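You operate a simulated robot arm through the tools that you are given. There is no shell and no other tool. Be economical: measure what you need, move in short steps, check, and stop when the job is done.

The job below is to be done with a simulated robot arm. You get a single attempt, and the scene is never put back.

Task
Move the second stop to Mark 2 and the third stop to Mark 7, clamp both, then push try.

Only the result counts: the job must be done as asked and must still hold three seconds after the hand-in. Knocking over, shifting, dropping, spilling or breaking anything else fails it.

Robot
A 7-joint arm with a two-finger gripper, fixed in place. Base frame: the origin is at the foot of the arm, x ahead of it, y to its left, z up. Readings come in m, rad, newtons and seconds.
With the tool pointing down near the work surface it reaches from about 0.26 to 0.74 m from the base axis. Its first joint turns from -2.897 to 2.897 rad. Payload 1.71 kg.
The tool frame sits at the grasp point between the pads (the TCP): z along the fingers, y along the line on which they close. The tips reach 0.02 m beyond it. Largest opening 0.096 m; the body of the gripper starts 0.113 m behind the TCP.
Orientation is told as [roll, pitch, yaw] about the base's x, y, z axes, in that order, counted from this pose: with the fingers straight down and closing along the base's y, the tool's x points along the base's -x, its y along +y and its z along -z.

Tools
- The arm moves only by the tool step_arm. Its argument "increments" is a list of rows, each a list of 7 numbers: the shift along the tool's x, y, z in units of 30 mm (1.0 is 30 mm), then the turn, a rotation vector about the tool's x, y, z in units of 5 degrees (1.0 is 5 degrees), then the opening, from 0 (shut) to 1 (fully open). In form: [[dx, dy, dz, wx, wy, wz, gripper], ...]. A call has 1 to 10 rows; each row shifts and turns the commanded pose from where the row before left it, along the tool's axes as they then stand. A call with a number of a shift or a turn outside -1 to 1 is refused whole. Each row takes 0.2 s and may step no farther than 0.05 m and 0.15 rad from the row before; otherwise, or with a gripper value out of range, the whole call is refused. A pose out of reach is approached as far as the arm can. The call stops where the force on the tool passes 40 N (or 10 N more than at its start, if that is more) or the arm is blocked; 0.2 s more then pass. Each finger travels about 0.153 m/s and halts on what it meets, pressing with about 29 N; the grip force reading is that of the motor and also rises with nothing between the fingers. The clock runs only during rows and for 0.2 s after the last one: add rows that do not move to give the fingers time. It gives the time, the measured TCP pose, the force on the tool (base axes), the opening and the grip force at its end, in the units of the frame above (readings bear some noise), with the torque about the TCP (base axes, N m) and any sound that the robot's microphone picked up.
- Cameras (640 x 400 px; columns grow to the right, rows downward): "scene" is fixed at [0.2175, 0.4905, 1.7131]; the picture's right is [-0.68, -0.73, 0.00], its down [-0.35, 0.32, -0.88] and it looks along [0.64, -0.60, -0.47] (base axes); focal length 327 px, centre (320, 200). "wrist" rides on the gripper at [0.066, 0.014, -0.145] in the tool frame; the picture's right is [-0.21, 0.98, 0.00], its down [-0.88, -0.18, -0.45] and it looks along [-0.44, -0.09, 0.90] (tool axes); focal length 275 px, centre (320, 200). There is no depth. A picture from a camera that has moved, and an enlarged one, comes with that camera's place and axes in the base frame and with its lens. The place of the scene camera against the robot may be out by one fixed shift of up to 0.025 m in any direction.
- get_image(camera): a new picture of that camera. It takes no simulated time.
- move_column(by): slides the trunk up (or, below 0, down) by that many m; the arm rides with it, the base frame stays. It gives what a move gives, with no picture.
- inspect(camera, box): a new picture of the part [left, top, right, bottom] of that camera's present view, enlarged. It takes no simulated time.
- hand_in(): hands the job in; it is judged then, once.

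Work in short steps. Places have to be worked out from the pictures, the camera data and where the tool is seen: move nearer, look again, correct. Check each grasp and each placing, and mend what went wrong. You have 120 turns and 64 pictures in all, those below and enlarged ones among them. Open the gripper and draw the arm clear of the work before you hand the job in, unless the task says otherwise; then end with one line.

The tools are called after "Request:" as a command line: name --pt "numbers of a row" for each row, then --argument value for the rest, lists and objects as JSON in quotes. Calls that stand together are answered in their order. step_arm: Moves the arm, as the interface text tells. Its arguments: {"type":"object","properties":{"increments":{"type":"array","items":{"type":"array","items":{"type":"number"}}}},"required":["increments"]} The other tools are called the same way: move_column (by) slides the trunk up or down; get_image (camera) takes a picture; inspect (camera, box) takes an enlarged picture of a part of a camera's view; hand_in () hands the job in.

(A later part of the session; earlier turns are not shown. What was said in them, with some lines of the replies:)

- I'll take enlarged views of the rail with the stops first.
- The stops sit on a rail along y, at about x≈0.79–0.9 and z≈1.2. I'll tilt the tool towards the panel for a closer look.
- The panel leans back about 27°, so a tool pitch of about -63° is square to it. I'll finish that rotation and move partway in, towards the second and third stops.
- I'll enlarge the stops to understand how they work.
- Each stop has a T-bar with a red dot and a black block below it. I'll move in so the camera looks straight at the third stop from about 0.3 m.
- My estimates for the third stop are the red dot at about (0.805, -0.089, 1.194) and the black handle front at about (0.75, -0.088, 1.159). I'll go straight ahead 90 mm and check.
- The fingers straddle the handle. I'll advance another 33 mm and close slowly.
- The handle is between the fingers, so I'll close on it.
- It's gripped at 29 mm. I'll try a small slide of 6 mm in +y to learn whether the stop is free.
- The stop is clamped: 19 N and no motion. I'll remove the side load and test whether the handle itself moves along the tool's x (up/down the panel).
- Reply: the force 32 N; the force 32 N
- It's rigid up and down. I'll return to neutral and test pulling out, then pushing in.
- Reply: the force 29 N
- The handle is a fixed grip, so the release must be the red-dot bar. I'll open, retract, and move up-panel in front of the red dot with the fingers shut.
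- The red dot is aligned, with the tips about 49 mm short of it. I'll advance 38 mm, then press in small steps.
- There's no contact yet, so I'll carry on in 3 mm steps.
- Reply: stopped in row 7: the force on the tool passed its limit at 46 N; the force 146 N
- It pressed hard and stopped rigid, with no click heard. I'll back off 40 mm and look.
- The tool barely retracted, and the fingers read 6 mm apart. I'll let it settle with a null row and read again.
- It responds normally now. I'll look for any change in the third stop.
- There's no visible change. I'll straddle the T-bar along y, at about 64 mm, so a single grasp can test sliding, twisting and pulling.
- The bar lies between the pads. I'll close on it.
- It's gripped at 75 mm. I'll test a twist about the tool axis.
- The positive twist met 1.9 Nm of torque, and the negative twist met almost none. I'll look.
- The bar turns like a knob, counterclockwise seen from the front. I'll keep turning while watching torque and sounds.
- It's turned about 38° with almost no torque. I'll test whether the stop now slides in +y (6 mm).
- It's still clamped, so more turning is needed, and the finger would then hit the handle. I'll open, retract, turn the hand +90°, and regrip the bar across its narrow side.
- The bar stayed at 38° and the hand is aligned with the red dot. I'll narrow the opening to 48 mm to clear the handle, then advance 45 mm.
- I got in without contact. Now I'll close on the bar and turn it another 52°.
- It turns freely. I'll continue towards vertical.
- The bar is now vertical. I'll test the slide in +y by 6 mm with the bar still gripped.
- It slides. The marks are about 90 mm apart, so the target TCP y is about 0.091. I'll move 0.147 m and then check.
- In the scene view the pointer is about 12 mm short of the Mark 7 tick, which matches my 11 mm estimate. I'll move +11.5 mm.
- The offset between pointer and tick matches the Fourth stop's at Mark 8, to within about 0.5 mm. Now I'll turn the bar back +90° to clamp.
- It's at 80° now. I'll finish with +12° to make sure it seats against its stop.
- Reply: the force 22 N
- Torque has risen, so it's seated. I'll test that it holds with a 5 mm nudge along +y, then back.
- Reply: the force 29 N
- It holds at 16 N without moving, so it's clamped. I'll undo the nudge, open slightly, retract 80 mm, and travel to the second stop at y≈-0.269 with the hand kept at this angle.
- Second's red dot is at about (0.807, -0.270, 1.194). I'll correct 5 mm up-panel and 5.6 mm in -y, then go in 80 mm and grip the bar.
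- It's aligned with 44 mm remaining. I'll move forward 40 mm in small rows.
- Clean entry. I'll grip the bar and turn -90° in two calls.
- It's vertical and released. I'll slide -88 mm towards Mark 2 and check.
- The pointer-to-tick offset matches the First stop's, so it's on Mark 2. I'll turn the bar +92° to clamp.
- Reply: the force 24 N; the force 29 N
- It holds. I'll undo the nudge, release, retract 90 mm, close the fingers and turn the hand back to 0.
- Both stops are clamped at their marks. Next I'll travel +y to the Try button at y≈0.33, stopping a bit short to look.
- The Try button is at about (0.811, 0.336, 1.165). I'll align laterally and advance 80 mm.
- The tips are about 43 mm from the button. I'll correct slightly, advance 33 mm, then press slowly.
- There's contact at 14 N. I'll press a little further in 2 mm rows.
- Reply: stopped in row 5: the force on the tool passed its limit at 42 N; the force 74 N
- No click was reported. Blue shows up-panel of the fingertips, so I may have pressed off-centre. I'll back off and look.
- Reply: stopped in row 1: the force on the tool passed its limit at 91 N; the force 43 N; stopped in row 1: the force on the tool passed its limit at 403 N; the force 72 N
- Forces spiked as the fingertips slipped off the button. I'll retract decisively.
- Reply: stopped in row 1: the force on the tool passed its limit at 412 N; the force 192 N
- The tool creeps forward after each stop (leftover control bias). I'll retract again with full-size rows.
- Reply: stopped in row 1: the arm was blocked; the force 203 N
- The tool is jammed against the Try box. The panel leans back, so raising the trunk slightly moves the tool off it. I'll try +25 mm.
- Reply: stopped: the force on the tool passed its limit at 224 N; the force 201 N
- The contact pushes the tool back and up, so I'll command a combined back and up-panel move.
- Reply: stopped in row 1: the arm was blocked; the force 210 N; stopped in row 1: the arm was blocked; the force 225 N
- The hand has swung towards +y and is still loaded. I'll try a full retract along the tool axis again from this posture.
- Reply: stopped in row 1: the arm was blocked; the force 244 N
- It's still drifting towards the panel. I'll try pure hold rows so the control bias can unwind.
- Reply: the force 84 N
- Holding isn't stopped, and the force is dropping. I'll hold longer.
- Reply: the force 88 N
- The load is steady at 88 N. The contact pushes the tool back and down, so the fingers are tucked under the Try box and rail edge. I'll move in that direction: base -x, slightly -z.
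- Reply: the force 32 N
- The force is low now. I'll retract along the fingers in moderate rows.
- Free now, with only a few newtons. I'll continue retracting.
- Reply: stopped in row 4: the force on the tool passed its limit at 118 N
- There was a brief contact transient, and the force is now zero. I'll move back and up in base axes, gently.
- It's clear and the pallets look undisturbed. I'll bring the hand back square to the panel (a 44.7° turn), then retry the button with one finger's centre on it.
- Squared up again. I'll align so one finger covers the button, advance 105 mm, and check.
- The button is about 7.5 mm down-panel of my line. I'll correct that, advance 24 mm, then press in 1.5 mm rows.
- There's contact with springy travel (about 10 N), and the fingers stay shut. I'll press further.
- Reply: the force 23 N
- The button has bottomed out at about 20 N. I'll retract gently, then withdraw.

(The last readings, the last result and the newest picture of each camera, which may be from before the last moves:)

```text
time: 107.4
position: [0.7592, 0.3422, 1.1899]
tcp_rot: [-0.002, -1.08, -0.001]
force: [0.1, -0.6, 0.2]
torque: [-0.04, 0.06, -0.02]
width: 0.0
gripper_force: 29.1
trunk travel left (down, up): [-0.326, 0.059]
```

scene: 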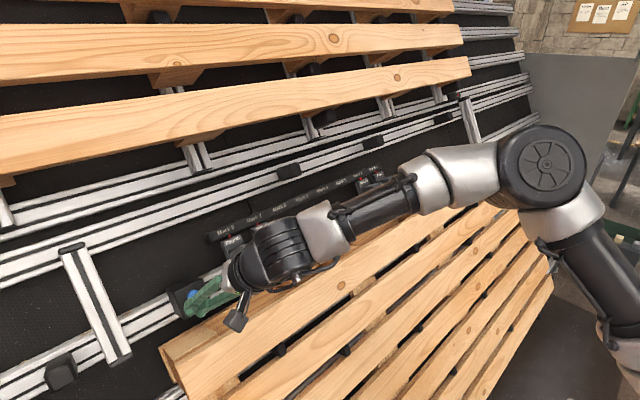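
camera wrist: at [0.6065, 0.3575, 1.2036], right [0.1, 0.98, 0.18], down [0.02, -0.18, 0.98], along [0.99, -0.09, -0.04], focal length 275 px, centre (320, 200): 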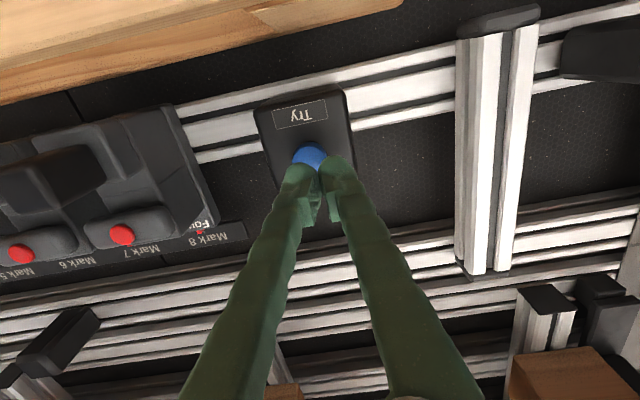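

It released cleanly. I'll draw back well clear and open, then use the last picture to verify the stops.

Request:
step_arm --pt "0 0 -0.9 0 0 0 0.3" --pt "0 0 -0.9 0 0 0 0.6" --pt "-0.3 0 -0.9 0 0 0 1" --pt "-0.5 0 -0.9 0 0 0 1" --pt "-0.5 0 -0.9 0 0 0 1" --pt "-0.5 0 -0.9 0 0 0 1" --pt "-0.5 0 -0.9 0 0 0 1" --pt "-0.5 0 -0.9 0 0 0 1" --pt "0 0 0 0 0 0 1"

Request:
inspect --camera "scene" --box '[160, 150, 420, 320]'

```text
time: 109.4
position: [0.6081, 0.342, 1.3617]
tcp_rot: [-0.003, -1.08, -0.001]
force: [-0.7, 0.3, -0.1]
torque: [-0.03, -0.02, 0.0]
width: 0.0962
gripper_force: 0.0
trunk travel left (down, up): [-0.326, 0.059]
```

```text
2.35 times, centred on (290, 235) of scene
camera zoom: at [0.2175, 0.4905, 1.7131], right [-0.68, -0.73, 0.0], down [-0.35, 0.32, -0.88], along [0.64, -0.6, -0.47], focal length 769 px, centre (391, 118)
```

zoom: 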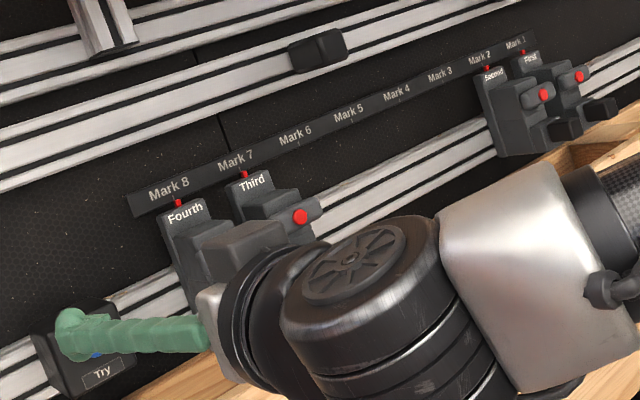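

The last views show Second at Mark 2 and Third at Mark 7, both bars in the clamped position, First and Fourth in place, and the arm clear. I'm handing in.

Request:
hand_in

```text
The job is handed in.
```

I moved the second stop to Mark 2 and the third to Mark 7, clamped both, and pressed Try to the end of its travel. No sound or light confirmed the press. An earlier Try attempt jammed the tool against the Try box and rail at over 400 N, but I saw nothing shifted afterwards.
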